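You operate a simulated robot arm through the tools that you are given. There is no shell and no other tool. Be economical: measure what you need, move in short steps, check, and stop when the job is done.

You are at the controls of a simulated two-armed robot. One attempt, no reset.

Task
Pick up the narrow brown carton marked "LOT 62" from the second shelf from the bottom of the middle bay with one hand, pass it to the other hand and put it on the top of the orange machine. Set down upright: narrow brown carton.

The check looks at the end state, three seconds after you hand in, the way a careful person would. Anything else that was tipped, shoved, dropped, spilled or broken makes it a failure.

Robot
Two 7-joint arms with two-finger parallel grippers on one trunk, on a base that drives. Base frame: it is fixed to the floor where the robot stands at the start and does not move with it; the origin is under the middle of the robot, x ahead of it, y to its left, z up. Readings come in m, degrees, newtons and seconds.
The left shoulder is at the start at [0.03, 0.119, 0.86], the right one opposite. With the tool pointing down near the work surface each hand reaches from about 0.1 to 0.62 m from the robot's upright axis, wherever it stands, measured 20 degrees to its own side. Places, roughly: top of the orange machine [-1.3, 2, 1.5]. Payload 3.43 kg a hand.
Tool frame (each hand has its own): the origin (TCP) lies between the finger pads and is the grasp point; the fingertips stand 0.03 m ahead of it; z points along the fingers, y is the line along which they close. The gripper opens to 0.094 m. The fingers are 0.028 m wide and 0.01 m thick; the gripper's body (0.05 by 0.096 m) begins 0.055 m behind the TCP.
Orientation is told as [roll, pitch, yaw] about the base's x, y, z axes, in that order, counted from this pose: with the fingers straight down and closing along the base's y, the tool's x points along the base's -x, its y along +y and its z along -z.

Tools
- The arms move only by the tool move_arm. It takes "left_increments", "right_increments" or both (then of equal length, played together; a hand with none holds still); each is a list of rows, each a list of 7 numbers: the finger opening in m, from 0 to 0.094, then the shift along the tool's x, y, z in m, then the turn, a rotation vector about the tool's x, y, z in degrees. In form: [[gripper, dx, dy, dz, ax, ay, az], ...]. A call has 1 to 12 rows; each row shifts and turns the commanded pose from where the row before left it, along the tool's axes as they then stand. Each row takes 0.2 s and may step no farther than 0.05 m and 8.6 degrees from the row before; otherwise, or with a gripper value out of range, the whole call is refused. A pose out of reach is approached as far as the arm can. The call stops where the force on the tool passes 40 N (or 10 N more than at its start, if that is more) or the arm is blocked; 0.2 s more then pass. Each finger travels about 0.072 m/s and halts on what it meets, pressing with about 44 N; the grip force reading is that of the motor and also rises with nothing between the fingers. The clock runs only during rows and for 0.2 s after the last one: add rows that do not move to give the fingers time. The reply holds the time, the measured pose of the TCP, the force on the tool along the base axes, the opening and the grip force, in the units named above and with some noise, with the torque about the TCP (base axes, N m) and any sound that the robot's microphone picked up.
- Cameras (640 x 400 px; columns grow to the right, rows downward): "scene" is now at [0.0346, 0.0008, 1.5498]; the picture's right is [0.02, -1.00, 0.00], its down [-0.89, -0.02, -0.46] and it looks along [0.45, 0.01, -0.89] (base axes); focal length 248 px, centre (320, 200). "left" rides on the left gripper at [0.076, -0.014, -0.103] in its tool frame; the picture's right is [0.18, 0.98, 0.00], its down [-0.75, 0.14, -0.64] and it looks along [-0.63, 0.12, 0.77] (tool axes); focal length 243 px, centre (320, 200). "right" rides on the right gripper at [0.076, 0.014, -0.103] in its tool frame; the picture's right is [-0.18, 0.98, 0.00], its down [-0.75, -0.14, -0.64] and it looks along [-0.63, -0.12, 0.77] (tool axes); focal length 243 px, centre (320, 200). There is no depth. A picture from a camera that has moved, and an enlarged one, comes with that camera's place and axes in the base frame and with its lens.
- snapshot(camera): a new picture of that camera. No time passes.
- move_column(by): slides the trunk up (or, below 0, down) by that many m; the arms and the scene camera ride with it, the base frame stays. It gives what a move gives, with no picture.
- steer(legs): drives the robot by 1 to 6 legs, each [ahead, turn to the left] in m and degrees, along the robot's own axes; the way and the turn of a leg run together, so that a leg with both is an arc; at most 1.5 m and 180 degrees a leg. The arms and the cameras ride along, it lands a little off, and it stops where it bumps. It gives what a move gives.
- pan_tilt(pan, tilt): turns the head with the scene camera to pan (to the left, within 143 degrees either way) and tilt (down, from -29 to 69), counted from straight ahead of the robot. It gives what a move gives.
- inspect(camera, box): a new picture of the part [left, top, right, bottom] of that camera's present view, enlarged. No time passes.
- job_done(): hands the job in; it is judged then, once.

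Work in short steps. Places have to be worked out from the pictures, the camera data and where the tool is seen: move nearer, look again, correct. Check each grasp and each placing, and mend what went wrong. You have 120 turns and 92 pictures in all, those below and enlarged ones among them. Open the grippers and draw the arms clear of the work before you hand the job in, unless the task says otherwise; then end with one line.

The tools are called after ">>>" as name(argument=value, ...) on one line, values as JSON. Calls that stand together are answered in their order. move_arm: Moves the arms, as the interface text tells. Its arguments: {"type":"object","properties":{"left_increments":{"type":"array","items":{"type":"array","items":{"type":"number"}}},"right_increments":{"type":"array","items":{"type":"array","items":{"type":"number"}}}},"required":[]} The other tools are called the same way: move_column (by) slides the trunk up or down; steer (legs) drives the base; pan_tilt (pan, tilt) turns the head that bears the scene camera; snapshot (camera) takes a picture; inspect (camera, box) takes an enlarged picture of a part of a camera's view; job_done () hands the job in.

At the start:

```text
t: 0.0
left_ee_pos: [0.2962, 0.2132, 0.7764]
left_tcp_rot: [0.0, 0.0, -0.1]
left_wrist_force: [0.7, -0.8, -0.3]
left_torque: [-0.02, -0.02, -0.02]
left_grip_width: 0.0941
left_finger_force: 0.0
right_ee_pos: [0.284, -0.0884, 0.7279]
right_tcp_rot: [-0.1, 0.0, 0.0]
right_wrist_force: [0.4, 0.3, -0.5]
right_torque: [0.02, 0.04, 0.01]
right_grip_width: 0.0941
right_finger_force: 0.2
trunk travel left (down, up): [-0.125, 0.285]
robot x, y, heading: [-0.0006, -0.0032, 0.0]
head pan, tilt: [1.4, 62.9]
```

scene: 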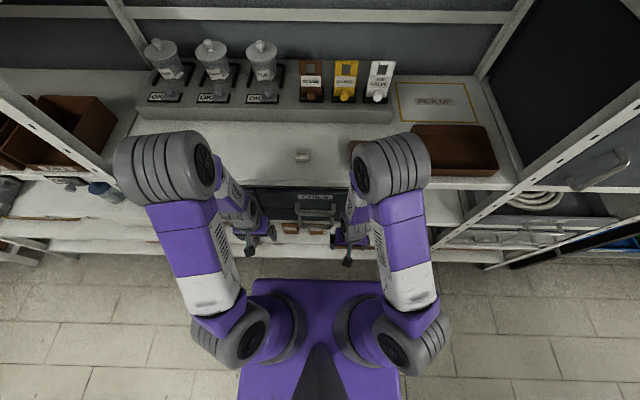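
right: 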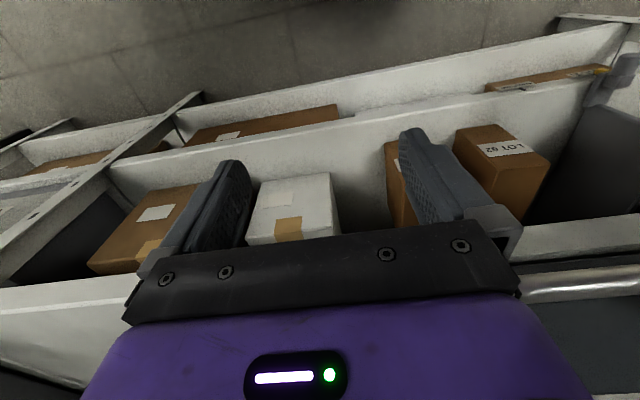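
left: 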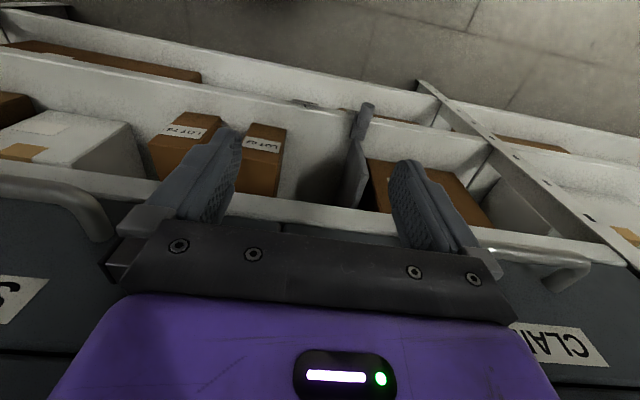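

The wrist pictures show several cartons on a low shelf, with labels "LOT 62"/"LOT 92"-like. I enlarge them to read the labels.

>>> inspect(camera="left", box=[130, 90, 330, 215])

>>> inspect(camera="right", box=[380, 100, 580, 225])

>>> pan_tilt(pan=0, tilt=40)

>>> snapshot(camera="scene")

```text
3.20 times, centred on (230, 152) of left
camera zoom: at [0.2174, 0.1981, 0.8794], right [-0.18, 0.98, 0.0], down [0.75, 0.14, 0.64], along [0.63, 0.12, -0.77], focal length 776 px, centre (608, 352)
```

zoom: 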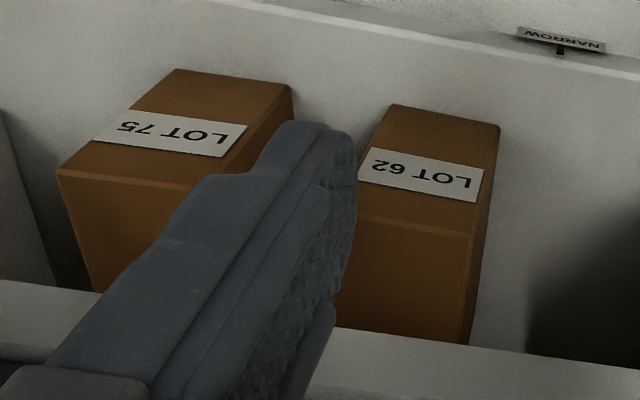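

```text
3.20 times, centred on (480, 162) of right
camera zoom: at [0.2081, -0.0729, 0.8315], right [0.18, 0.98, 0.0], down [0.75, -0.14, 0.64], along [0.63, -0.12, -0.77], focal length 776 px, centre (-192, 320)
```

zoom: 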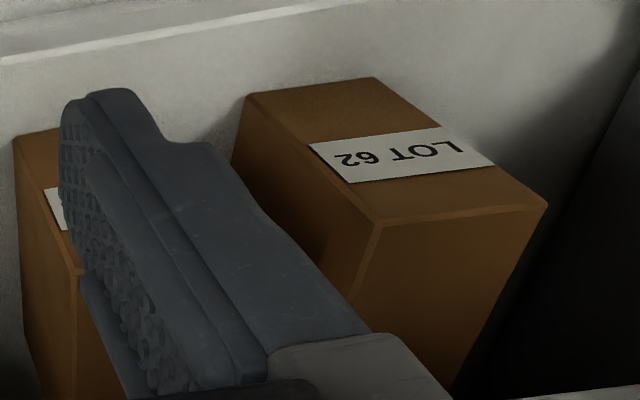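

```text
t: 0.9
left_ee_pos: [0.2945, 0.2123, 0.7764]
left_tcp_rot: [-0.1, 0.0, 0.0]
left_wrist_force: [-0.1, -0.3, 0.0]
left_torque: [0.02, -0.01, -0.01]
left_grip_width: 0.0943
left_finger_force: 0.0
right_ee_pos: [0.2835, -0.0881, 0.7274]
right_tcp_rot: [-0.1, 0.0, 0.0]
right_wrist_force: [-0.2, 0.5, 0.5]
right_torque: [0.0, 0.01, 0.02]
right_grip_width: 0.0942
right_finger_force: 0.1
trunk travel left (down, up): [-0.125, 0.285]
robot x, y, heading: [0.0013, 0.0034, 0.3]
head pan, tilt: [0.0, 40.0]
```

```text
86 pictures are left
camera scene: at [0.0564, -0.0007, 1.5799], right [0.0, -1.0, 0.0], down [-0.64, 0.0, -0.77], along [0.77, 0.0, -0.64], focal length 248 px, centre (320, 200)
```

scene: 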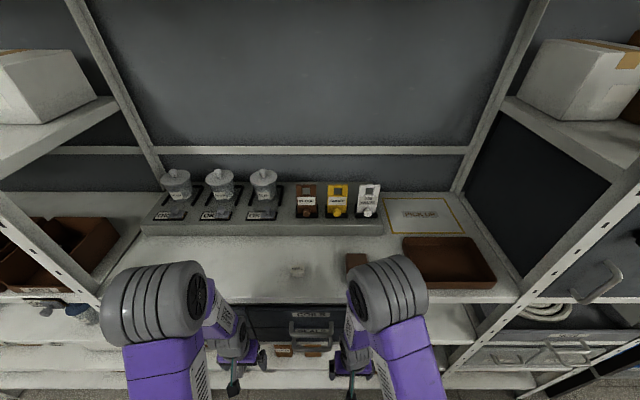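

LOT 62 triangulates to a front face at x≈0.41, y 0.112–0.173, z 0.459–0.577. Next I look at the target machine, which is behind and to the left.

>>> pan_tilt(pan=123, tilt=10)

>>> snapshot(camera="scene")

```text
t: 2.9
left_ee_pos: [0.2941, 0.2114, 0.7765]
left_tcp_rot: [0.0, 0.0, 0.0]
left_wrist_force: [-0.3, 0.2, -0.5]
left_torque: [-0.02, -0.02, 0.02]
left_grip_width: 0.0939
left_finger_force: 0.1
right_ee_pos: [0.2834, -0.0883, 0.7282]
right_tcp_rot: [0.0, 0.1, -0.1]
right_wrist_force: [0.0, -0.2, -0.4]
right_torque: [0.05, 0.02, 0.0]
right_grip_width: 0.0938
right_finger_force: 0.1
trunk travel left (down, up): [-0.125, 0.285]
robot x, y, heading: [-0.0009, -0.0019, 0.1]
head pan, tilt: [123.0, 10.0]
```

```text
85 pictures are left
camera scene: at [-0.0792, 0.0773, 1.6276], right [0.84, 0.54, 0.0], down [0.09, -0.15, -0.98], along [-0.54, 0.83, -0.17], focal length 248 px, centre (320, 200)
```

scene: 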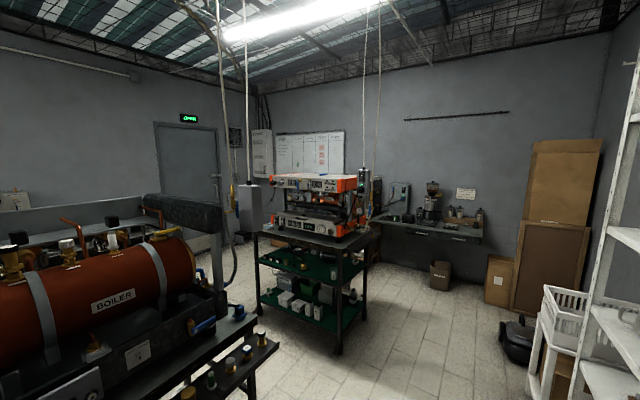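

>>> inspect(camera="scene", box=[220, 140, 400, 252])

>>> pan_tilt(pan=15, tilt=65)

>>> snapshot(camera="scene")

```text
3.56 times, centred on (310, 196) of scene
camera zoom: at [-0.0792, 0.0773, 1.6276], right [0.84, 0.54, 0.0], down [0.09, -0.15, -0.98], along [-0.54, 0.83, -0.17], focal length 880 px, centre (356, 214)
```

zoom: 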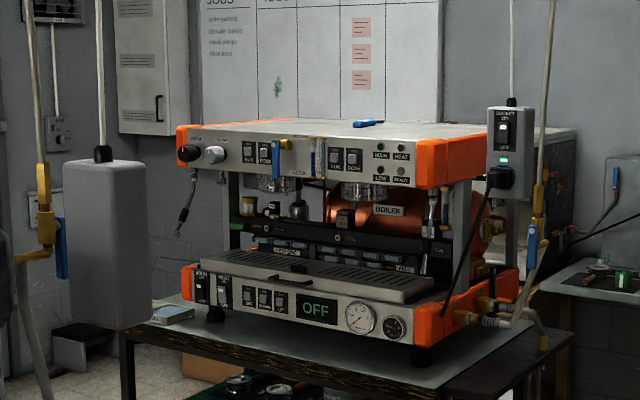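

```text
t: 4.8
left_ee_pos: [0.2946, 0.2122, 0.776]
left_tcp_rot: [0.2, 0.0, 0.0]
left_wrist_force: [-0.3, 0.4, -0.2]
left_torque: [0.0, 0.03, -0.02]
left_grip_width: 0.0943
left_finger_force: 0.0
right_ee_pos: [0.2844, -0.0886, 0.7291]
right_tcp_rot: [0.0, 0.0, 0.0]
right_wrist_force: [0.2, 0.7, 0.4]
right_torque: [0.01, 0.0, -0.02]
right_grip_width: 0.0938
right_finger_force: 0.1
trunk travel left (down, up): [-0.125, 0.285]
robot x, y, heading: [0.0031, -0.0004, 0.2]
head pan, tilt: [15.0, 65.0]
```

```text
83 pictures are left
camera scene: at [0.03, 0.0151, 1.5476], right [0.26, -0.97, 0.0], down [-0.88, -0.23, -0.42], along [0.41, 0.11, -0.91], focal length 248 px, centre (320, 200)
```

scene: 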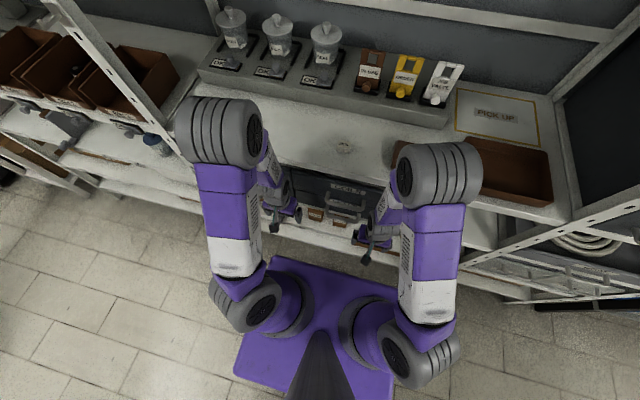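

The machine's top is a flat tray at the far left rear. For the carton I'll back off a little, then tilt the left hand forward, 30° below horizontal, to reach into the shelf.

>>> steer(legs=[[-0.25, 0]])

>>> move_arm(left_increments=[[0.094, 0, 0, 0, 0, -7.5, 0], [0.094, 0, 0, 0, 0, -7.5, 0], [0.094, 0, 0, 0, 0, -7.5, 0], [0.094, 0, 0, 0, 0, -7.5, 0], [0.094, 0, 0, 0, 0, -7.5, 0], [0.094, 0, 0, 0, 0, -7.5, 0], [0.094, 0, 0, 0, 0, -7.5, 0], [0.094, 0, 0, 0, 0, -7.5, 0]])

>>> snapshot(camera="left")

>>> snapshot(camera="scene")

```text
t: 6.6
left_ee_pos: [0.0426, 0.2119, 0.7762]
left_tcp_rot: [0.0, 0.0, -0.1]
left_wrist_force: [-0.3, -0.4, -0.1]
left_torque: [0.01, -0.01, 0.0]
left_grip_width: 0.0941
left_finger_force: 0.2
right_ee_pos: [0.0324, -0.0883, 0.7282]
right_tcp_rot: [-0.1, 0.1, -0.1]
right_wrist_force: [0.4, 0.5, 0.0]
right_torque: [-0.02, -0.01, 0.0]
right_grip_width: 0.0941
right_finger_force: 0.1
trunk travel left (down, up): [-0.125, 0.285]
robot x, y, heading: [-0.252, 0.0003, -0.1]
head pan, tilt: [15.0, 65.0]
```

```text
t: 8.4
left_ee_pos: [0.1394, 0.234, 0.749]
left_tcp_rot: [0.1, -60.2, 0.0]
left_wrist_force: [0.0, 0.5, -0.6]
left_torque: [0.02, 0.04, 0.01]
left_grip_width: 0.0938
left_finger_force: 0.0
left hand out of reach, approached as far as the arm can: row 1, 2, 3, 4, 5, 6, 7
right_ee_pos: [0.0322, -0.0873, 0.7278]
right_tcp_rot: [0.0, 0.0, -0.1]
right_wrist_force: [-0.6, -0.5, 0.3]
right_torque: [-0.01, -0.03, 0.01]
right_grip_width: 0.0941
right_finger_force: 0.1
trunk travel left (down, up): [-0.125, 0.285]
robot x, y, heading: [-0.2466, 0.001, -0.1]
head pan, tilt: [15.0, 65.0]
```

```text
82 pictures are left
camera left: at [0.0121, 0.2199, 0.7353], right [-0.09, 0.98, -0.16], down [-0.18, 0.14, 0.97], along [0.98, 0.12, 0.16], focal length 243 px, centre (320, 200)
```

left: 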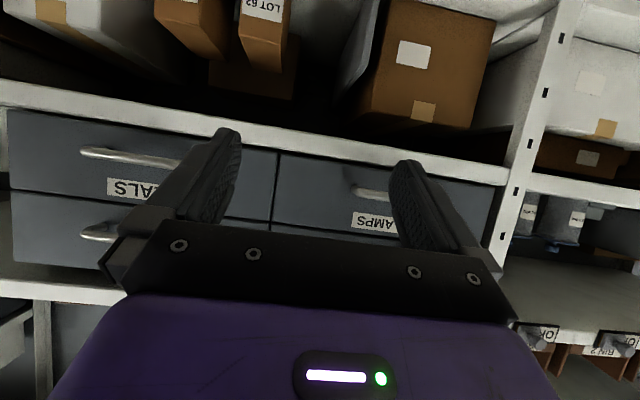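

```text
81 pictures are left
camera scene: at [-0.2212, 0.0155, 1.5476], right [0.26, -0.97, 0.0], down [-0.88, -0.23, -0.42], along [0.41, 0.11, -0.91], focal length 248 px, centre (320, 200)
```

scene: 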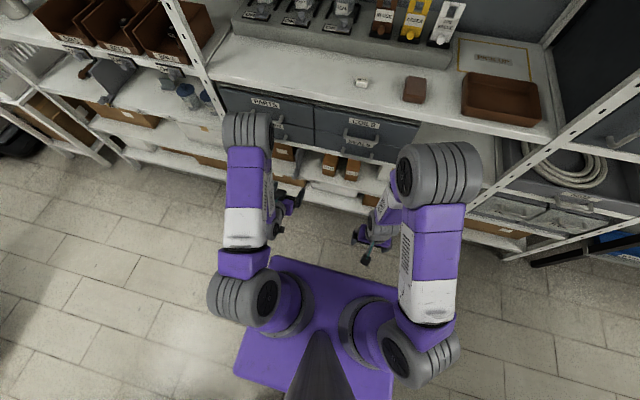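

The shelf opening below the drawers is clear. I enlarge the area around LOT 62 to see its depth and what stands behind it.

>>> inspect(camera="left", box=[130, 0, 370, 130])

>>> inspect(camera="scene", box=[240, 80, 440, 205])

```text
2.67 times, centred on (250, 65) of left
camera zoom: at [0.0121, 0.2199, 0.7353], right [-0.09, 0.98, -0.16], down [-0.18, 0.14, 0.97], along [0.98, 0.12, 0.16], focal length 647 px, centre (507, 560)
```

zoom: 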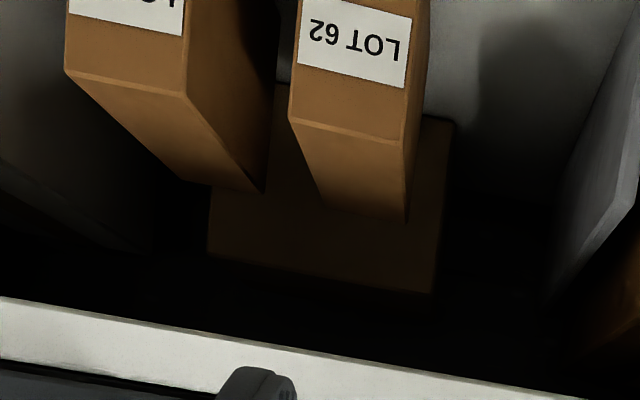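

```text
3.20 times, centred on (340, 142) of scene
camera zoom: at [-0.2212, 0.0155, 1.5476], right [0.26, -0.97, 0.0], down [-0.88, -0.23, -0.42], along [0.41, 0.11, -0.91], focal length 792 px, centre (256, 384)
```

zoom: 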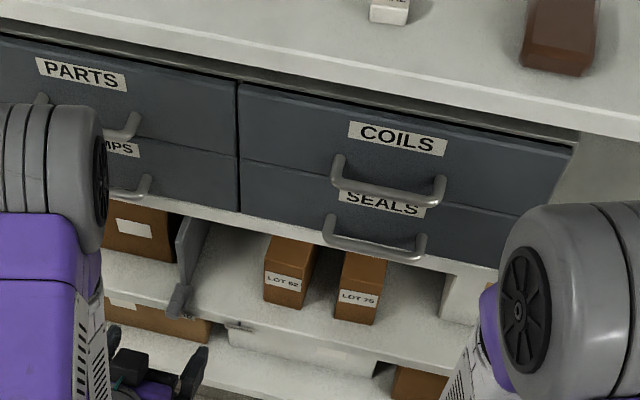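

LOT 62 spans about x 0.412–0.545, y 0.111–0.172, top z 0.577, with another box behind it. I move the left hand to a pre-grasp pose 0.12 m short of the grasp along the tool axis.

>>> move_arm(left_increments=[[0.094, 0.0052, -0.0154, 0.0423, 0, 0, 0], [0.094, 0.0052, -0.0154, 0.0423, 0, 0, 0], [0.094, 0.0052, -0.0154, 0.0423, 0, 0, 0], [0.094, 0.0052, -0.0154, 0.0423, 0, 0, 0], [0.094, 0.0052, -0.0154, 0.0423, 0, 0, 0], [0.094, 0.0052, -0.0154, 0.0423, 0, 0, 0]])

>>> snapshot(camera="left")

```text
t: 9.8
left_ee_pos: [0.3449, 0.1401, 0.5949]
left_tcp_rot: [0.1, -59.9, 0.0]
left_wrist_force: [0.1, 0.5, 0.5]
left_torque: [-0.02, -0.01, 0.03]
left_grip_width: 0.094
left_finger_force: 0.0
right_ee_pos: [0.0334, -0.0883, 0.7292]
right_tcp_rot: [0.1, -0.1, -0.1]
right_wrist_force: [0.2, 0.5, 0.9]
right_torque: [-0.01, 0.0, 0.0]
right_grip_width: 0.094
right_finger_force: 0.1
trunk travel left (down, up): [-0.125, 0.285]
robot x, y, heading: [-0.249, 0.0011, -0.0]
head pan, tilt: [15.0, 65.0]
```

```text
78 pictures are left
camera left: at [0.2163, 0.1258, 0.5809], right [-0.09, 0.98, -0.16], down [-0.18, 0.14, 0.97], along [0.98, 0.12, 0.16], focal length 243 px, centre (320, 200)
```

left: 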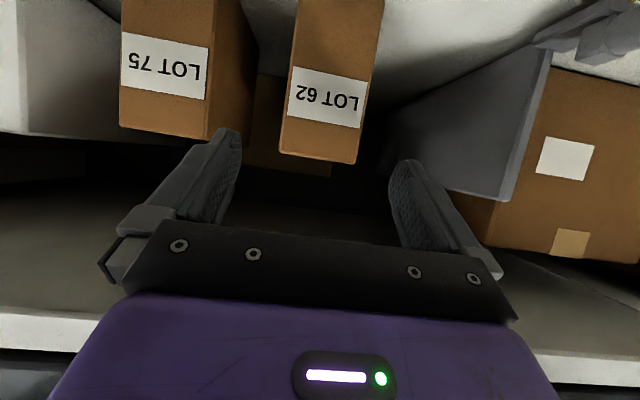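

The front-top edge checks out at y≈0.144, z≈0.578, centred between the fingers. I advance 0.12 m along the tool with a small sideways correction.

>>> move_arm(left_increments=[[0.094, 0, 0.002, 0.03, 0, 0, 0], [0.094, 0, 0.001, 0.03, 0, 0, 0], [0.094, 0, 0, 0.03, 0, 0, 0], [0.094, 0, 0, 0.028, 0, 0, 0]])

>>> snapshot(camera="left")

```text
t: 10.8
left_ee_pos: [0.4441, 0.1428, 0.535]
left_tcp_rot: [-0.1, -59.9, 0.0]
left_wrist_force: [0.0, -0.5, -0.1]
left_torque: [-0.02, 0.05, 0.0]
left_grip_width: 0.0943
left_finger_force: 0.1
right_ee_pos: [0.0319, -0.0878, 0.7285]
right_tcp_rot: [0.0, 0.0, -0.1]
right_wrist_force: [0.0, 0.5, -0.9]
right_torque: [0.01, -0.01, -0.04]
right_grip_width: 0.094
right_finger_force: 0.1
trunk travel left (down, up): [-0.125, 0.285]
robot x, y, heading: [-0.2524, 0.0, 0.0]
head pan, tilt: [15.0, 65.0]
```

```text
77 pictures are left
camera left: at [0.3169, 0.1287, 0.5219], right [-0.09, 0.98, -0.16], down [-0.18, 0.14, 0.97], along [0.98, 0.12, 0.16], focal length 243 px, centre (320, 200)
```

left: 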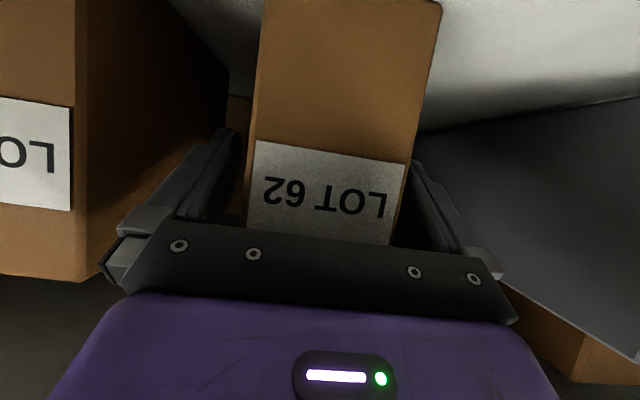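

The fingers straddle the carton. I close and wait.

>>> move_arm(left_increments=[[0.05, 0, 0, 0, 0, 0, 0], [0.04, 0, 0, 0, 0, 0, 0], [0.04, 0, 0, 0, 0, 0, 0], [0.04, 0, 0, 0, 0, 0, 0]])

```text
t: 11.8
left_ee_pos: [0.4448, 0.1433, 0.5363]
left_tcp_rot: [-0.1, -60.0, -0.1]
left_wrist_force: [-0.2, -1.1, -0.3]
left_torque: [-0.09, 0.12, 0.0]
left_grip_width: 0.0661
left_finger_force: 44.0
right_ee_pos: [0.0327, -0.0884, 0.7286]
right_tcp_rot: [-0.1, -0.1, 0.1]
right_wrist_force: [0.3, 0.5, -0.3]
right_torque: [-0.01, -0.01, -0.04]
right_grip_width: 0.094
right_finger_force: 0.1
trunk travel left (down, up): [-0.125, 0.285]
robot x, y, heading: [-0.2475, 0.0019, -0.2]
head pan, tilt: [15.0, 65.0]
```

Gripped at 0.066 m with 44 N. I lift straight up 4 cm in small steps.

>>> move_arm(left_increments=[[0.04, -0.00866, 0, -0.005, 0, 0, 0], [0.04, -0.00866, 0, -0.005, 0, 0, 0], [0.04, -0.00866, 0, -0.005, 0, 0, 0], [0.04, -0.00866, 0, -0.005, 0, 0, 0], [0.04, 0, 0, 0, 0, 0, 0]])

>>> snapshot(camera="left")

```text
t: 13.0
left_ee_pos: [0.4469, 0.1433, 0.5764]
left_tcp_rot: [-0.1, -59.9, -0.1]
left_wrist_force: [0.0, -0.6, -3.7]
left_torque: [0.01, 0.11, -0.02]
left_grip_width: 0.0661
left_finger_force: 44.1
right_ee_pos: [0.0321, -0.0881, 0.7279]
right_tcp_rot: [0.0, 0.0, -0.1]
right_wrist_force: [0.3, 0.1, -0.6]
right_torque: [0.02, -0.01, 0.04]
right_grip_width: 0.0942
right_finger_force: 0.1
trunk travel left (down, up): [-0.125, 0.285]
robot x, y, heading: [-0.2505, -0.0013, -0.1]
head pan, tilt: [15.0, 65.0]
```

```text
76 pictures are left
camera left: at [0.3184, 0.1292, 0.5624], right [-0.09, 0.98, -0.16], down [-0.18, 0.14, 0.97], along [0.98, 0.12, 0.16], focal length 243 px, centre (320, 200)
```

left: 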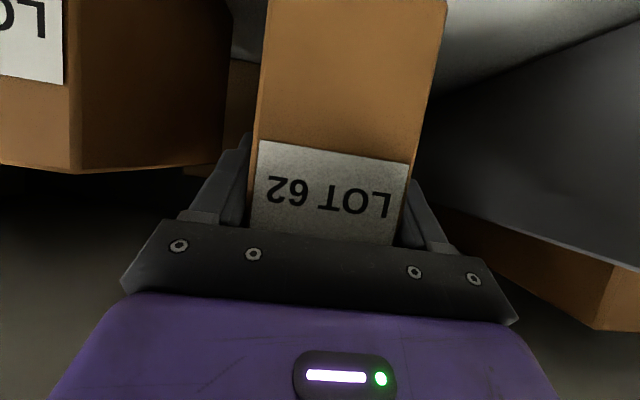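

The carton hangs free (≈3.7 N), so I back straight out of the shelf by 0.33 m.

>>> steer(legs=[[-0.33, 0]])

>>> pan_tilt(pan=0, tilt=50)

>>> snapshot(camera="scene")

>>> pan_tilt(pan=143, tilt=30)

>>> snapshot(camera="scene")

```text
t: 15.2
left_ee_pos: [0.119, 0.1435, 0.576]
left_tcp_rot: [-0.1, -60.1, 0.0]
left_wrist_force: [0.2, -0.7, -3.8]
left_torque: [0.02, 0.13, 0.0]
left_grip_width: 0.0663
left_finger_force: 43.8
right_ee_pos: [-0.2941, -0.0875, 0.7285]
right_tcp_rot: [0.0, 0.0, -0.2]
right_wrist_force: [-0.2, 0.4, 1.1]
right_torque: [0.0, 0.02, 0.03]
right_grip_width: 0.0941
right_finger_force: 0.0
trunk travel left (down, up): [-0.125, 0.285]
robot x, y, heading: [-0.5787, -0.0017, -0.3]
head pan, tilt: [15.0, 65.0]
```

```text
t: 15.9
left_ee_pos: [0.1206, 0.1429, 0.5761]
left_tcp_rot: [0.0, -59.9, -0.1]
left_wrist_force: [-0.3, -0.1, -3.8]
left_torque: [0.02, 0.14, -0.01]
left_grip_width: 0.0663
left_finger_force: 44.4
right_ee_pos: [-0.2948, -0.0878, 0.7285]
right_tcp_rot: [0.0, 0.0, -0.1]
right_wrist_force: [-0.4, -0.2, -0.2]
right_torque: [0.02, 0.02, -0.01]
right_grip_width: 0.0935
right_finger_force: 0.1
trunk travel left (down, up): [-0.125, 0.285]
robot x, y, heading: [-0.5788, -0.0032, 0.1]
head pan, tilt: [0.0, 50.0]
```

```text
75 pictures are left
camera scene: at [-0.5294, 0.0001, 1.5657], right [0.0, -1.0, 0.0], down [-0.77, 0.0, -0.64], along [0.64, 0.0, -0.77], focal length 248 px, centre (320, 200)
```

scene: 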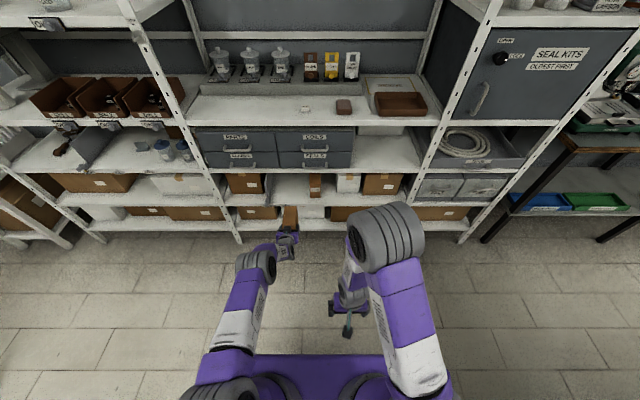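

```text
t: 18.2
left_ee_pos: [0.12, 0.1444, 0.5759]
left_tcp_rot: [0.0, -60.0, -0.2]
left_wrist_force: [0.3, -0.4, -4.1]
left_torque: [-0.02, 0.11, -0.03]
left_grip_width: 0.0661
left_finger_force: 43.7
right_ee_pos: [-0.294, -0.0869, 0.7289]
right_tcp_rot: [0.0, 0.0, -0.1]
right_wrist_force: [-0.2, 0.0, -0.8]
right_torque: [-0.01, 0.01, 0.03]
right_grip_width: 0.094
right_finger_force: 0.2
trunk travel left (down, up): [-0.125, 0.285]
robot x, y, heading: [-0.578, -0.0019, -0.0]
head pan, tilt: [143.0, 30.0]
```

```text
74 pictures are left
camera scene: at [-0.6784, 0.0547, 1.5953], right [0.6, 0.8, 0.0], down [0.4, -0.3, -0.87], along [-0.69, 0.52, -0.5], focal length 248 px, centre (320, 200)
```

scene: 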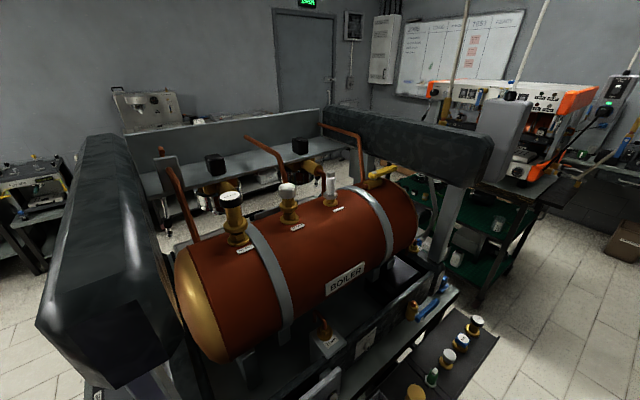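

The carton is clear of the shelf and there is open floor around. I pull the left hand with the carton in and up, and move the right hand out to the right to make room for a facing handover.

>>> move_arm(left_increments=[[0.04, -0.0086, -0.01, -0.041, 0, 0, 0], [0.04, -0.0086, -0.01, -0.041, 0, 0, 0], [0.04, -0.0086, -0.01, -0.041, 0, 0, 0], [0.04, -0.0086, -0.01, -0.041, 0, 0, 0], [0.04, -0.0086, -0.01, -0.041, 0, 0, 0], [0.04, -0.0086, -0.01, -0.041, 0, 0, 0], [0.04, -0.0086, -0.01, -0.041, 0, 0, 0], [0.04, -0.0086, -0.01, -0.041, 0, 0, 0]], right_increments=[[0.094, 0, -0.03, -0.01, 0, 0, 0], [0.094, 0, -0.03, -0.01, 0, 0, 0], [0.094, 0, -0.03, -0.01, 0, 0, 0], [0.094, 0, -0.03, -0.01, 0, 0, 0], [0.094, 0, -0.03, -0.01, 0, 0, 0], [0.094, 0, -0.03, -0.01, 0, 0, 0], [0.094, 0, -0.03, -0.01, 0, 0, 0], [0.094, 0, -0.03, -0.01, 0, 0, 0]])

```text
t: 20.0
left_ee_pos: [-0.1319, 0.0646, 0.8011]
left_tcp_rot: [0.1, -60.0, -0.2]
left_wrist_force: [-1.0, -0.4, -4.0]
left_torque: [0.02, 0.13, 0.02]
left_grip_width: 0.0661
left_finger_force: 44.0
right_ee_pos: [-0.2969, -0.3285, 0.8072]
right_tcp_rot: [0.0, 0.0, -0.1]
right_wrist_force: [-0.2, 0.2, 1.0]
right_torque: [0.03, -0.04, 0.0]
right_grip_width: 0.0942
right_finger_force: 0.1
trunk travel left (down, up): [-0.125, 0.285]
robot x, y, heading: [-0.5816, 0.0033, 0.1]
head pan, tilt: [143.0, 30.0]
```

Both moved as planned. Now I yaw the left hand inward by 90° and pitch the right hand up to 25° below horizontal.

>>> move_arm(left_increments=[[0.04, 0, 0, 0, 7.085, 0, 4.09], [0.04, 0, 0, 0, 7.085, 0, 4.09], [0.04, 0, 0, 0, 7.085, 0, 4.09], [0.04, 0, 0, 0, 7.085, 0, 4.09], [0.04, 0, 0, 0, 7.085, 0, 4.09], [0.04, 0, 0, 0, 7.085, 0, 4.09], [0.04, 0, 0, 0, 7.085, 0, 4.09], [0.04, 0, 0, 0, 7.085, 0, 4.09], [0.04, 0, 0, 0, 7.085, 0, 4.09], [0.04, 0, 0, 0, 7.085, 0, 4.09], [0.04, 0, 0, 0, 7.085, 0, 4.09]], right_increments=[[0.094, 0, 0, 0, 0, -8.1, 0], [0.094, 0, 0, 0, 0, -8.1, 0], [0.094, 0, 0, 0, 0, -8.1, 0], [0.094, 0, 0, 0, 0, -8.1, 0], [0.094, 0, 0, 0, 0, -8.1, 0], [0.094, 0, 0, 0, 0, -8.1, 0], [0.094, 0, 0, 0, 0, -8.1, 0], [0.094, 0, 0, 0, 0, -8.1, 0], [0.094, 0, 0, 0, 0, 0, 0], [0.094, 0, 0, 0, 0, 0, 0], [0.094, 0, 0, 0, 0, 0, 0]])

>>> pan_tilt(pan=0, tilt=60)

>>> snapshot(camera="scene")

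```text
t: 22.4
left_ee_pos: [-0.1291, 0.0644, 0.8006]
left_tcp_rot: [-0.2, -59.9, -89.9]
left_wrist_force: [-0.7, 1.1, -3.7]
left_torque: [0.15, 0.0, 0.01]
left_grip_width: 0.0661
left_finger_force: 43.8
right_ee_pos: [-0.2583, -0.3662, 0.8009]
right_tcp_rot: [0.0, -64.8, -0.2]
right_wrist_force: [0.6, -1.0, 0.3]
right_torque: [0.0, 0.0, -0.02]
right_grip_width: 0.094
right_finger_force: 0.0
right hand out of reach, approached as far as the arm can: row 3, 4, 5, 6
trunk travel left (down, up): [-0.125, 0.285]
robot x, y, heading: [-0.5811, 0.0027, 0.0]
head pan, tilt: [143.0, 30.0]
```

```text
t: 24.6
left_ee_pos: [-0.1301, 0.065, 0.7992]
left_tcp_rot: [0.0, -60.0, -90.1]
left_wrist_force: [0.0, 0.4, -4.2]
left_torque: [0.13, -0.01, 0.01]
left_grip_width: 0.0661
left_finger_force: 44.3
right_ee_pos: [-0.2598, -0.3661, 0.8016]
right_tcp_rot: [-0.1, -64.9, 0.0]
right_wrist_force: [0.8, -0.4, 0.4]
right_torque: [0.01, -0.01, -0.01]
right_grip_width: 0.0941
right_finger_force: 0.1
trunk travel left (down, up): [-0.125, 0.285]
robot x, y, heading: [-0.581, 0.0011, -0.1]
head pan, tilt: [0.0, 60.0]
```

```text
73 pictures are left
camera scene: at [-0.5399, 0.0, 1.5532], right [0.0, -1.0, 0.0], down [-0.87, 0.0, -0.5], along [0.5, 0.0, -0.87], focal length 248 px, centre (320, 200)
```

scene: 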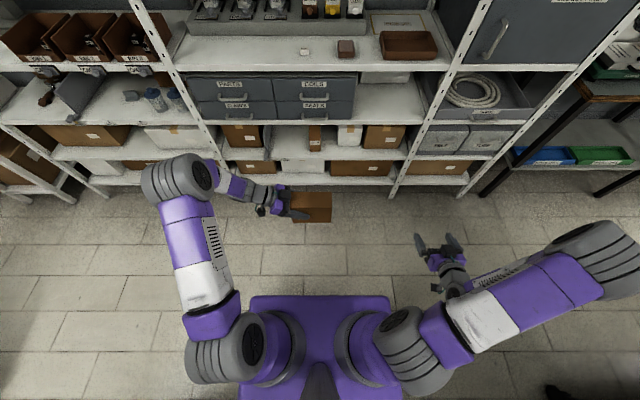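

The left hand holds the carton pointing inward, carton end at y≈-0.036. I bring the right hand alongside at x≈-0.13 and start yawing it to face it.

>>> move_arm(right_increments=[[0.094, -0.0183, 0.022, 0.0393, 0, 0, 0], [0.094, -0.0183, 0.022, 0.0393, 0, 0, 0], [0.094, -0.0183, 0.022, 0.0393, 0, 0, 0], [0.094, 0, 0, 0, -7.41, 0, -3.46], [0.094, 0, 0, 0, -7.41, 0, -3.46], [0.094, 0, 0, 0, -7.41, 0, -3.46], [0.094, 0, 0, 0, -7.41, 0, -3.46], [0.094, 0, 0, 0, -7.41, 0, -3.46], [0.094, 0, 0, 0, -7.41, 0, -3.46], [0.094, 0, 0, 0, -7.41, 0, -3.46], [0.094, 0, 0, 0, -7.41, 0, -3.46], [0.094, 0, 0, 0, -7.41, 0, -3.46]])

>>> move_arm(right_increments=[[0.094, 0, 0, 0, -7.41, 0, -3.46], [0.094, 0, 0, 0, -7.41, 0, -3.46], [0.094, 0, 0, 0, 0, 0, 0]])

>>> snapshot(camera="right")

>>> snapshot(camera="scene")

```text
t: 27.2
left_ee_pos: [-0.1283, 0.0641, 0.8003]
left_tcp_rot: [-0.2, -60.0, -90.1]
left_wrist_force: [-0.9, -0.1, -4.1]
left_torque: [0.13, -0.01, -0.01]
left_grip_width: 0.066
left_finger_force: 44.3
right_ee_pos: [-0.1274, -0.3014, 0.8005]
right_tcp_rot: [0.4, -64.9, 73.0]
right_wrist_force: [-0.6, 0.8, -0.1]
right_torque: [0.01, 0.0, 0.0]
right_grip_width: 0.0939
right_finger_force: 0.1
trunk travel left (down, up): [-0.125, 0.285]
robot x, y, heading: [-0.5781, -0.0051, 0.2]
head pan, tilt: [0.0, 60.0]
```

```text
t: 28.1
left_ee_pos: [-0.1304, 0.0635, 0.7994]
left_tcp_rot: [0.0, -60.0, -90.0]
left_wrist_force: [-0.8, 0.8, -3.5]
left_torque: [0.12, 0.0, 0.02]
left_grip_width: 0.0662
left_finger_force: 44.1
right_ee_pos: [-0.1288, -0.3018, 0.801]
right_tcp_rot: [0.4, -65.0, 89.6]
right_wrist_force: [-0.5, -0.3, 0.7]
right_torque: [-0.02, 0.0, 0.0]
right_grip_width: 0.0937
right_finger_force: 0.0
trunk travel left (down, up): [-0.125, 0.285]
robot x, y, heading: [-0.5769, 0.0008, -0.0]
head pan, tilt: [0.0, 60.0]
```

```text
72 pictures are left
camera right: at [-0.143, -0.4252, 0.7758], right [-0.98, 0.08, 0.17], down [0.14, -0.26, 0.95], along [0.12, 0.96, 0.25], focal length 243 px, centre (320, 200)
```

right: 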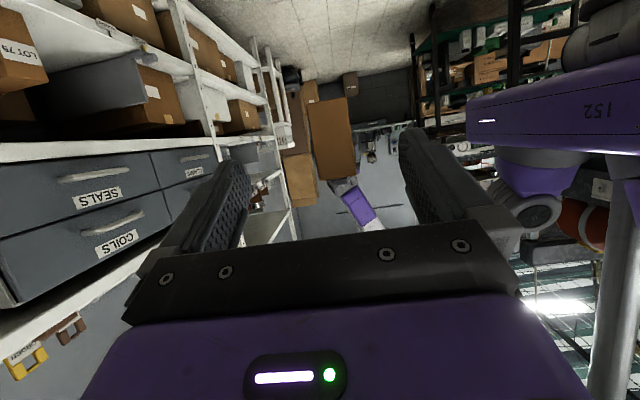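

```text
71 pictures are left
camera scene: at [-0.54, -0.0001, 1.5532], right [0.0, -1.0, 0.0], down [-0.87, 0.0, -0.5], along [0.5, 0.0, -0.87], focal length 248 px, centre (320, 200)
```

scene: 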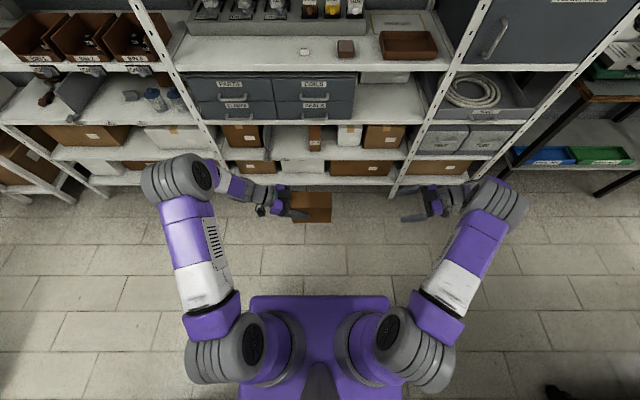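

The carton's end face is centred on the right hand's axis (x≈-0.128, z≈0.783). I advance the right hand horizontally, stopping before the full depth.

>>> move_arm(right_increments=[[0.094, -0.0156, 0, 0.0335, 0, 0, 0], [0.094, -0.0156, 0, 0.0335, 0, 0, 0], [0.094, -0.0156, 0, 0.0335, 0, 0, 0], [0.094, -0.0156, 0, 0.0335, 0, 0, 0], [0.094, -0.0156, 0, 0.0335, 0, 0, 0], [0.094, -0.0156, 0, 0.0335, 0, 0, 0], [0.094, -0.0106, 0, 0.0228, 0, 0, 0]])

>>> snapshot(camera="right")

>>> snapshot(camera="left")

>>> inspect(camera="scene", box=[230, 150, 430, 275])

```text
t: 29.6
left_ee_pos: [-0.1303, 0.0646, 0.7987]
left_tcp_rot: [-0.1, -60.0, -90.0]
left_wrist_force: [0.3, 0.0, -3.9]
left_torque: [0.13, -0.03, 0.03]
left_grip_width: 0.0663
left_finger_force: 43.7
right_ee_pos: [-0.128, -0.0532, 0.8003]
right_tcp_rot: [0.4, -65.0, 89.4]
right_wrist_force: [0.3, 1.1, 0.3]
right_torque: [0.0, -0.01, 0.01]
right_grip_width: 0.094
right_finger_force: 0.0
trunk travel left (down, up): [-0.125, 0.285]
robot x, y, heading: [-0.5778, -0.0006, -0.1]
head pan, tilt: [0.0, 60.0]
```

```text
70 pictures are left
camera right: at [-0.1429, -0.1779, 0.7749], right [-0.98, 0.08, 0.17], down [0.14, -0.26, 0.95], along [0.12, 0.96, 0.25], focal length 243 px, centre (320, 200)
```

right: 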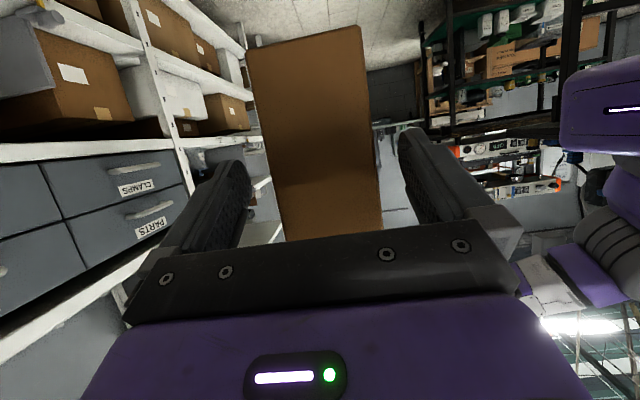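

```text
69 pictures are left
camera left: at [-0.1453, 0.1913, 0.7859], right [0.98, 0.09, -0.16], down [0.14, 0.18, 0.97], along [0.12, -0.98, 0.16], focal length 243 px, centre (320, 200)
```

left: 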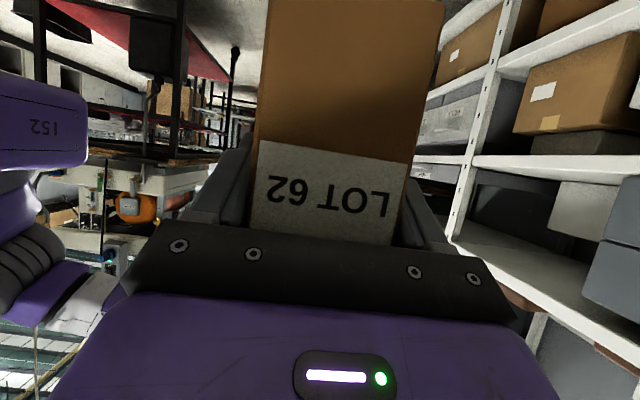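

```text
3.20 times, centred on (330, 212) of scene
camera zoom: at [-0.5399, 0.0002, 1.5532], right [0.0, -1.0, 0.0], down [-0.87, 0.0, -0.5], along [0.5, 0.0, -0.87], focal length 792 px, centre (288, 160)
```

zoom: 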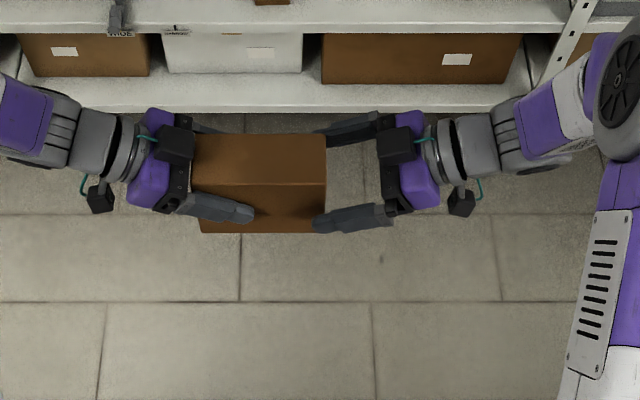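

The right fingers straddle the carton end and the left tips leave about 0.07 m free. I advance 0.045 m more and close the right hand.

>>> move_arm(right_increments=[[0.094, -0.0095, 0, 0.0204, 0, 0, 0], [0.094, -0.0095, 0, 0.0204, 0, 0, 0], [0.094, 0, 0, 0, 0, 0, 0]])

>>> inspect(camera="scene", box=[230, 150, 430, 275])

```text
t: 30.4
left_ee_pos: [-0.1312, 0.0641, 0.8]
left_tcp_rot: [0.1, -60.0, -89.9]
left_wrist_force: [0.7, 0.6, -4.2]
left_torque: [0.12, 0.0, -0.02]
left_grip_width: 0.0664
left_finger_force: 44.6
right_ee_pos: [-0.1285, -0.0088, 0.7999]
right_tcp_rot: [0.4, -65.0, 89.5]
right_wrist_force: [0.1, 0.4, 0.1]
right_torque: [0.0, -0.04, -0.05]
right_grip_width: 0.0941
right_finger_force: 0.1
trunk travel left (down, up): [-0.125, 0.285]
robot x, y, heading: [-0.5795, 0.0014, -0.1]
head pan, tilt: [0.0, 60.0]
```

```text
3.20 times, centred on (330, 212) of scene
camera zoom: at [-0.5399, -0.0002, 1.5532], right [0.0, -1.0, 0.0], down [-0.87, 0.0, -0.5], along [0.5, 0.0, -0.87], focal length 792 px, centre (288, 160)
```

zoom: 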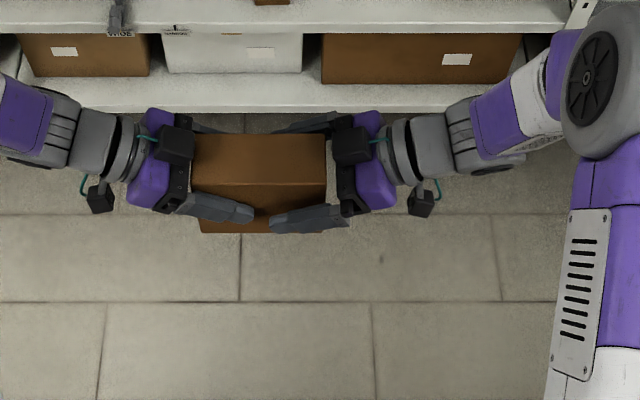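

There is still a gap between the fingertips. I close the right hand on the carton.

>>> move_arm(right_increments=[[0.07, 0, 0, 0, 0, 0, 0], [0.055, 0, 0, 0, 0, 0, 0], [0.04, 0, 0, 0, 0, 0, 0], [0.04, 0, 0, 0, 0, 0, 0], [0.04, 0, 0, 0, 0, 0, 0]])

```text
t: 31.6
left_ee_pos: [-0.1293, 0.0642, 0.8011]
left_tcp_rot: [0.1, -60.0, -90.0]
left_wrist_force: [6.7, -0.8, -4.4]
left_torque: [0.19, 0.2, 0.39]
left_grip_width: 0.066
left_finger_force: 43.6
right_ee_pos: [-0.131, -0.0094, 0.8]
right_tcp_rot: [0.5, -65.0, 89.5]
right_wrist_force: [-5.7, 0.5, 0.4]
right_torque: [0.0, -0.18, 0.1]
right_grip_width: 0.0662
right_finger_force: 44.1
trunk travel left (down, up): [-0.125, 0.285]
robot x, y, heading: [-0.5798, 0.0022, -0.2]
head pan, tilt: [0.0, 60.0]
```

The right hand grips too (0.066 m, 44 N). I open the left hand fully and check the carton stays.

>>> move_arm(left_increments=[[0.075, 0, 0, 0, 0, 0, 0], [0.085, 0, 0, 0, 0, 0, 0], [0.094, 0, 0, 0, 0, 0, 0], [0.094, 0, 0, 0, 0, 0, 0]])

>>> inspect(camera="scene", box=[230, 150, 430, 275])

```text
t: 32.6
left_ee_pos: [-0.1301, 0.0647, 0.8011]
left_tcp_rot: [0.0, -59.9, -90.0]
left_wrist_force: [0.4, 0.2, 0.4]
left_torque: [0.01, 0.0, 0.01]
left_grip_width: 0.0939
left_finger_force: 0.1
right_ee_pos: [-0.1284, -0.0085, 0.7995]
right_tcp_rot: [0.4, -65.0, 89.5]
right_wrist_force: [-0.1, 0.1, 0.1]
right_torque: [-0.15, 0.02, 0.0]
right_grip_width: 0.0664
right_finger_force: 43.4
trunk travel left (down, up): [-0.125, 0.285]
robot x, y, heading: [-0.574, 0.0003, -0.3]
head pan, tilt: [0.0, 60.0]
```

```text
3.20 times, centred on (330, 212) of scene
camera zoom: at [-0.5399, -0.0001, 1.5532], right [0.0, -1.0, 0.0], down [-0.87, 0.0, -0.5], along [0.5, 0.0, -0.87], focal length 792 px, centre (288, 160)
```

zoom: 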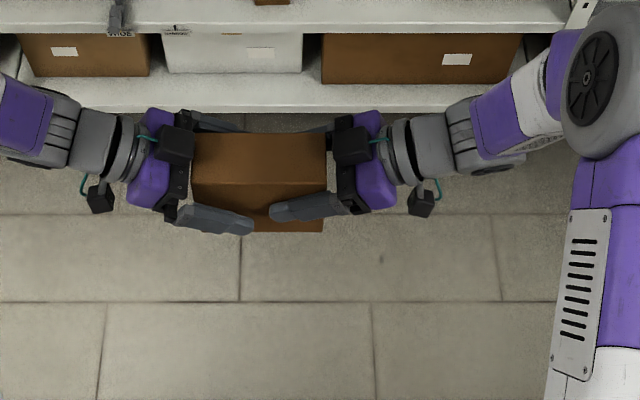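

The carton stays in the right hand. I withdraw the left hand to the left.

>>> move_arm(left_increments=[[0.094, 0.01, 0, -0.0173, 0, 0, 0], [0.094, 0.02, 0, -0.0346, 0, 0, 0], [0.094, 0.02, 0, -0.0346, 0, 0, 0], [0.094, 0.02, 0, -0.0346, 0, 0, 0], [0.094, 0.02, 0, -0.0346, 0, 0, 0]])

>>> snapshot(camera="left")

```text
t: 33.9
left_ee_pos: [-0.1309, 0.2451, 0.7988]
left_tcp_rot: [0.0, -60.1, -90.0]
left_wrist_force: [-0.1, 0.3, -0.1]
left_torque: [0.0, 0.01, -0.01]
left_grip_width: 0.094
left_finger_force: 0.1
right_ee_pos: [-0.1292, -0.0092, 0.7992]
right_tcp_rot: [0.4, -64.9, 89.6]
right_wrist_force: [-0.3, 0.3, 0.3]
right_torque: [-0.12, 0.04, -0.01]
right_grip_width: 0.0664
right_finger_force: 43.8
trunk travel left (down, up): [-0.125, 0.285]
robot x, y, heading: [-0.5789, 0.0034, -0.0]
head pan, tilt: [0.0, 60.0]
```

```text
65 pictures are left
camera left: at [-0.1455, 0.3721, 0.7857], right [0.98, 0.09, -0.16], down [0.14, 0.18, 0.97], along [0.12, -0.98, 0.16], focal length 243 px, centre (320, 200)
```

left: 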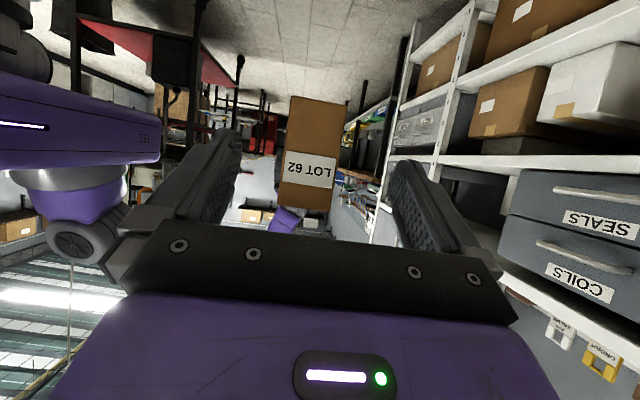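

Handover done; the right hand holds LOT 62 squarely. I turn both hands back to point forward for travel.

>>> move_arm(left_increments=[[0.094, 0, 0, 0, -7.085, 0, -4.09], [0.094, 0, 0, 0, -7.085, 0, -4.09], [0.094, 0, 0, 0, -7.085, 0, -4.09], [0.094, 0, 0, 0, -7.085, 0, -4.09], [0.094, 0, 0, 0, -7.085, 0, -4.09], [0.094, 0, 0, 0, -7.085, 0, -4.09], [0.094, 0, 0, 0, -7.085, 0, -4.09], [0.094, 0, 0, 0, -7.085, 0, -4.09], [0.094, 0, 0, 0, -7.085, 0, -4.09], [0.094, 0, 0, 0, -7.085, 0, -4.09], [0.094, 0, 0, 0, -7.085, 0, -4.09]], right_increments=[[0.04, 0, 0, 0, 7.41, 0, 3.46], [0.04, 0, 0, 0, 7.41, 0, 3.46], [0.04, 0, 0, 0, 7.41, 0, 3.46], [0.04, 0, 0, 0, 7.41, 0, 3.46], [0.04, 0, 0, 0, 7.41, 0, 3.46], [0.04, 0, 0, 0, 7.41, 0, 3.46], [0.04, 0, 0, 0, 7.41, 0, 3.46], [0.04, 0, 0, 0, 7.41, 0, 3.46], [0.04, 0, 0, 0, 7.41, 0, 3.46], [0.04, 0, 0, 0, 7.41, 0, 3.46], [0.04, 0, 0, 0, 7.41, 0, 3.46]])

>>> snapshot(camera="scene")

```text
t: 36.2
left_ee_pos: [-0.1291, 0.2434, 0.7997]
left_tcp_rot: [0.2, -60.0, -0.2]
left_wrist_force: [-0.7, 0.4, -0.3]
left_torque: [-0.02, -0.02, 0.02]
left_grip_width: 0.0941
left_finger_force: 0.0
right_ee_pos: [-0.1289, -0.0092, 0.8007]
right_tcp_rot: [0.0, -64.8, -0.3]
right_wrist_force: [0.5, 0.1, -0.1]
right_torque: [-0.02, 0.14, -0.01]
right_grip_width: 0.0659
right_finger_force: 43.8
trunk travel left (down, up): [-0.125, 0.285]
robot x, y, heading: [-0.5776, -0.001, -0.3]
head pan, tilt: [0.0, 60.0]
```

```text
64 pictures are left
camera scene: at [-0.5397, 0.0001, 1.5532], right [0.0, -1.0, 0.0], down [-0.87, 0.0, -0.5], along [0.5, 0.0, -0.87], focal length 248 px, centre (320, 200)
```

scene: 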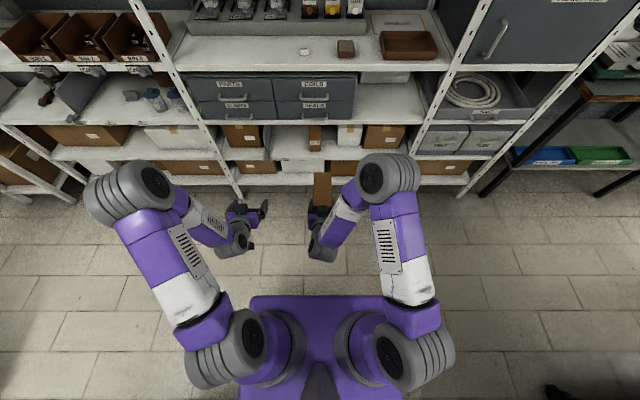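

I tuck both hands in a bit, then drive slightly ahead and turn left on the spot toward the aisle.

>>> move_arm(left_increments=[[0.094, 0.013, 0, -0.023, 0, 0, 0], [0.094, 0.013, 0, -0.023, 0, 0, 0], [0.094, 0.013, 0, -0.023, 0, 0, 0]], right_increments=[[0.04, 0.011, -0.03, -0.024, 0, 0, 0], [0.04, 0.011, -0.03, -0.024, 0, 0, 0], [0.04, 0.011, -0.03, -0.024, 0, 0, 0]])

>>> steer(legs=[[0.17, 0], [0, 50]])

>>> pan_tilt(pan=60, tilt=40)

>>> snapshot(camera="scene")

>>> pan_tilt(pan=10, tilt=20)

>>> snapshot(camera="scene")

```text
t: 37.0
left_ee_pos: [-0.1753, 0.2601, 0.7801]
left_tcp_rot: [0.0, -60.0, -0.1]
left_wrist_force: [0.4, -0.1, -0.1]
left_torque: [-0.03, 0.02, -0.03]
left_grip_width: 0.0941
left_finger_force: 0.0
left hand out of reach, approached as far as the arm can: row 2, 3
right_ee_pos: [-0.1812, -0.0836, 0.7783]
right_tcp_rot: [0.0, -64.8, -0.2]
right_wrist_force: [-0.4, -0.7, 0.8]
right_torque: [0.01, 0.2, 0.0]
right_grip_width: 0.0659
right_finger_force: 44.0
right hand out of reach, approached as far as the arm can: row 2, 3
trunk travel left (down, up): [-0.125, 0.285]
robot x, y, heading: [-0.5783, 0.0041, -0.3]
head pan, tilt: [0.0, 60.0]
```

```text
t: 40.8
left_ee_pos: [-0.3428, 0.475, 0.7794]
left_tcp_rot: [-0.1, -60.0, 49.5]
left_wrist_force: [0.5, -0.3, -0.3]
left_torque: [-0.07, 0.02, 0.02]
left_grip_width: 0.0941
left_finger_force: 0.1
right_ee_pos: [-0.0841, 0.2475, 0.7783]
right_tcp_rot: [0.0, -64.7, 49.5]
right_wrist_force: [0.5, 0.6, -0.9]
right_torque: [-0.08, 0.09, 0.0]
right_grip_width: 0.0662
right_finger_force: 44.0
trunk travel left (down, up): [-0.125, 0.285]
robot x, y, heading: [-0.4089, 0.0006, 49.6]
head pan, tilt: [0.0, 60.0]
```

```text
t: 42.1
left_ee_pos: [-0.3424, 0.4742, 0.7809]
left_tcp_rot: [0.1, -60.1, 49.4]
left_wrist_force: [0.2, 0.7, 0.1]
left_torque: [-0.02, -0.01, 0.02]
left_grip_width: 0.094
left_finger_force: 0.1
right_ee_pos: [-0.0849, 0.2478, 0.7788]
right_tcp_rot: [-0.1, -64.7, 49.4]
right_wrist_force: [0.1, -0.4, -0.1]
right_torque: [-0.13, 0.08, -0.02]
right_grip_width: 0.0663
right_finger_force: 44.3
trunk travel left (down, up): [-0.125, 0.285]
robot x, y, heading: [-0.4105, 0.002, 49.5]
head pan, tilt: [60.0, 40.0]
```

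```text
63 pictures are left
camera scene: at [-0.4532, 0.0572, 1.5799], right [0.94, 0.33, 0.0], down [0.21, -0.61, -0.77], along [-0.26, 0.72, -0.64], focal length 248 px, centre (320, 200)
```

scene: 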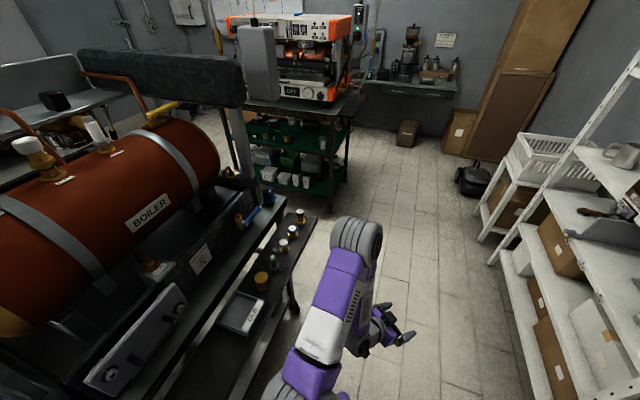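

```text
t: 43.2
left_ee_pos: [-0.3428, 0.4734, 0.7803]
left_tcp_rot: [-0.1, -59.9, 49.4]
left_wrist_force: [0.0, -0.6, 0.1]
left_torque: [-0.02, -0.01, 0.01]
left_grip_width: 0.0941
left_finger_force: 0.0
right_ee_pos: [-0.0847, 0.2465, 0.779]
right_tcp_rot: [0.0, -64.8, 49.5]
right_wrist_force: [-0.4, -0.5, 0.0]
right_torque: [-0.12, 0.11, 0.01]
right_grip_width: 0.066
right_finger_force: 43.8
trunk travel left (down, up): [-0.125, 0.285]
robot x, y, heading: [-0.4099, 0.0025, 49.4]
head pan, tilt: [10.0, 20.0]
```

```text
62 pictures are left
camera scene: at [-0.3777, 0.0573, 1.6113], right [0.86, -0.51, 0.0], down [-0.17, -0.3, -0.94], along [0.48, 0.81, -0.34], focal length 248 px, centre (320, 200)
```

scene: 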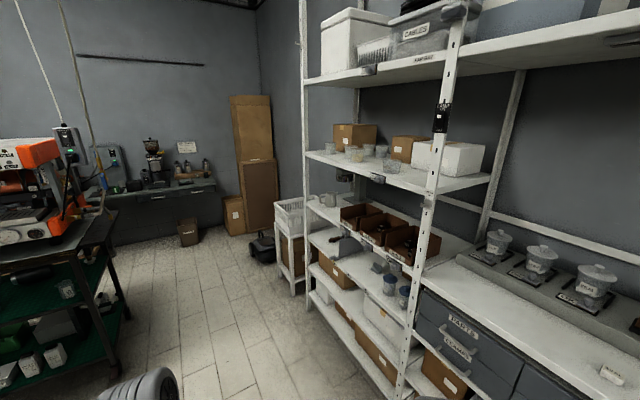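

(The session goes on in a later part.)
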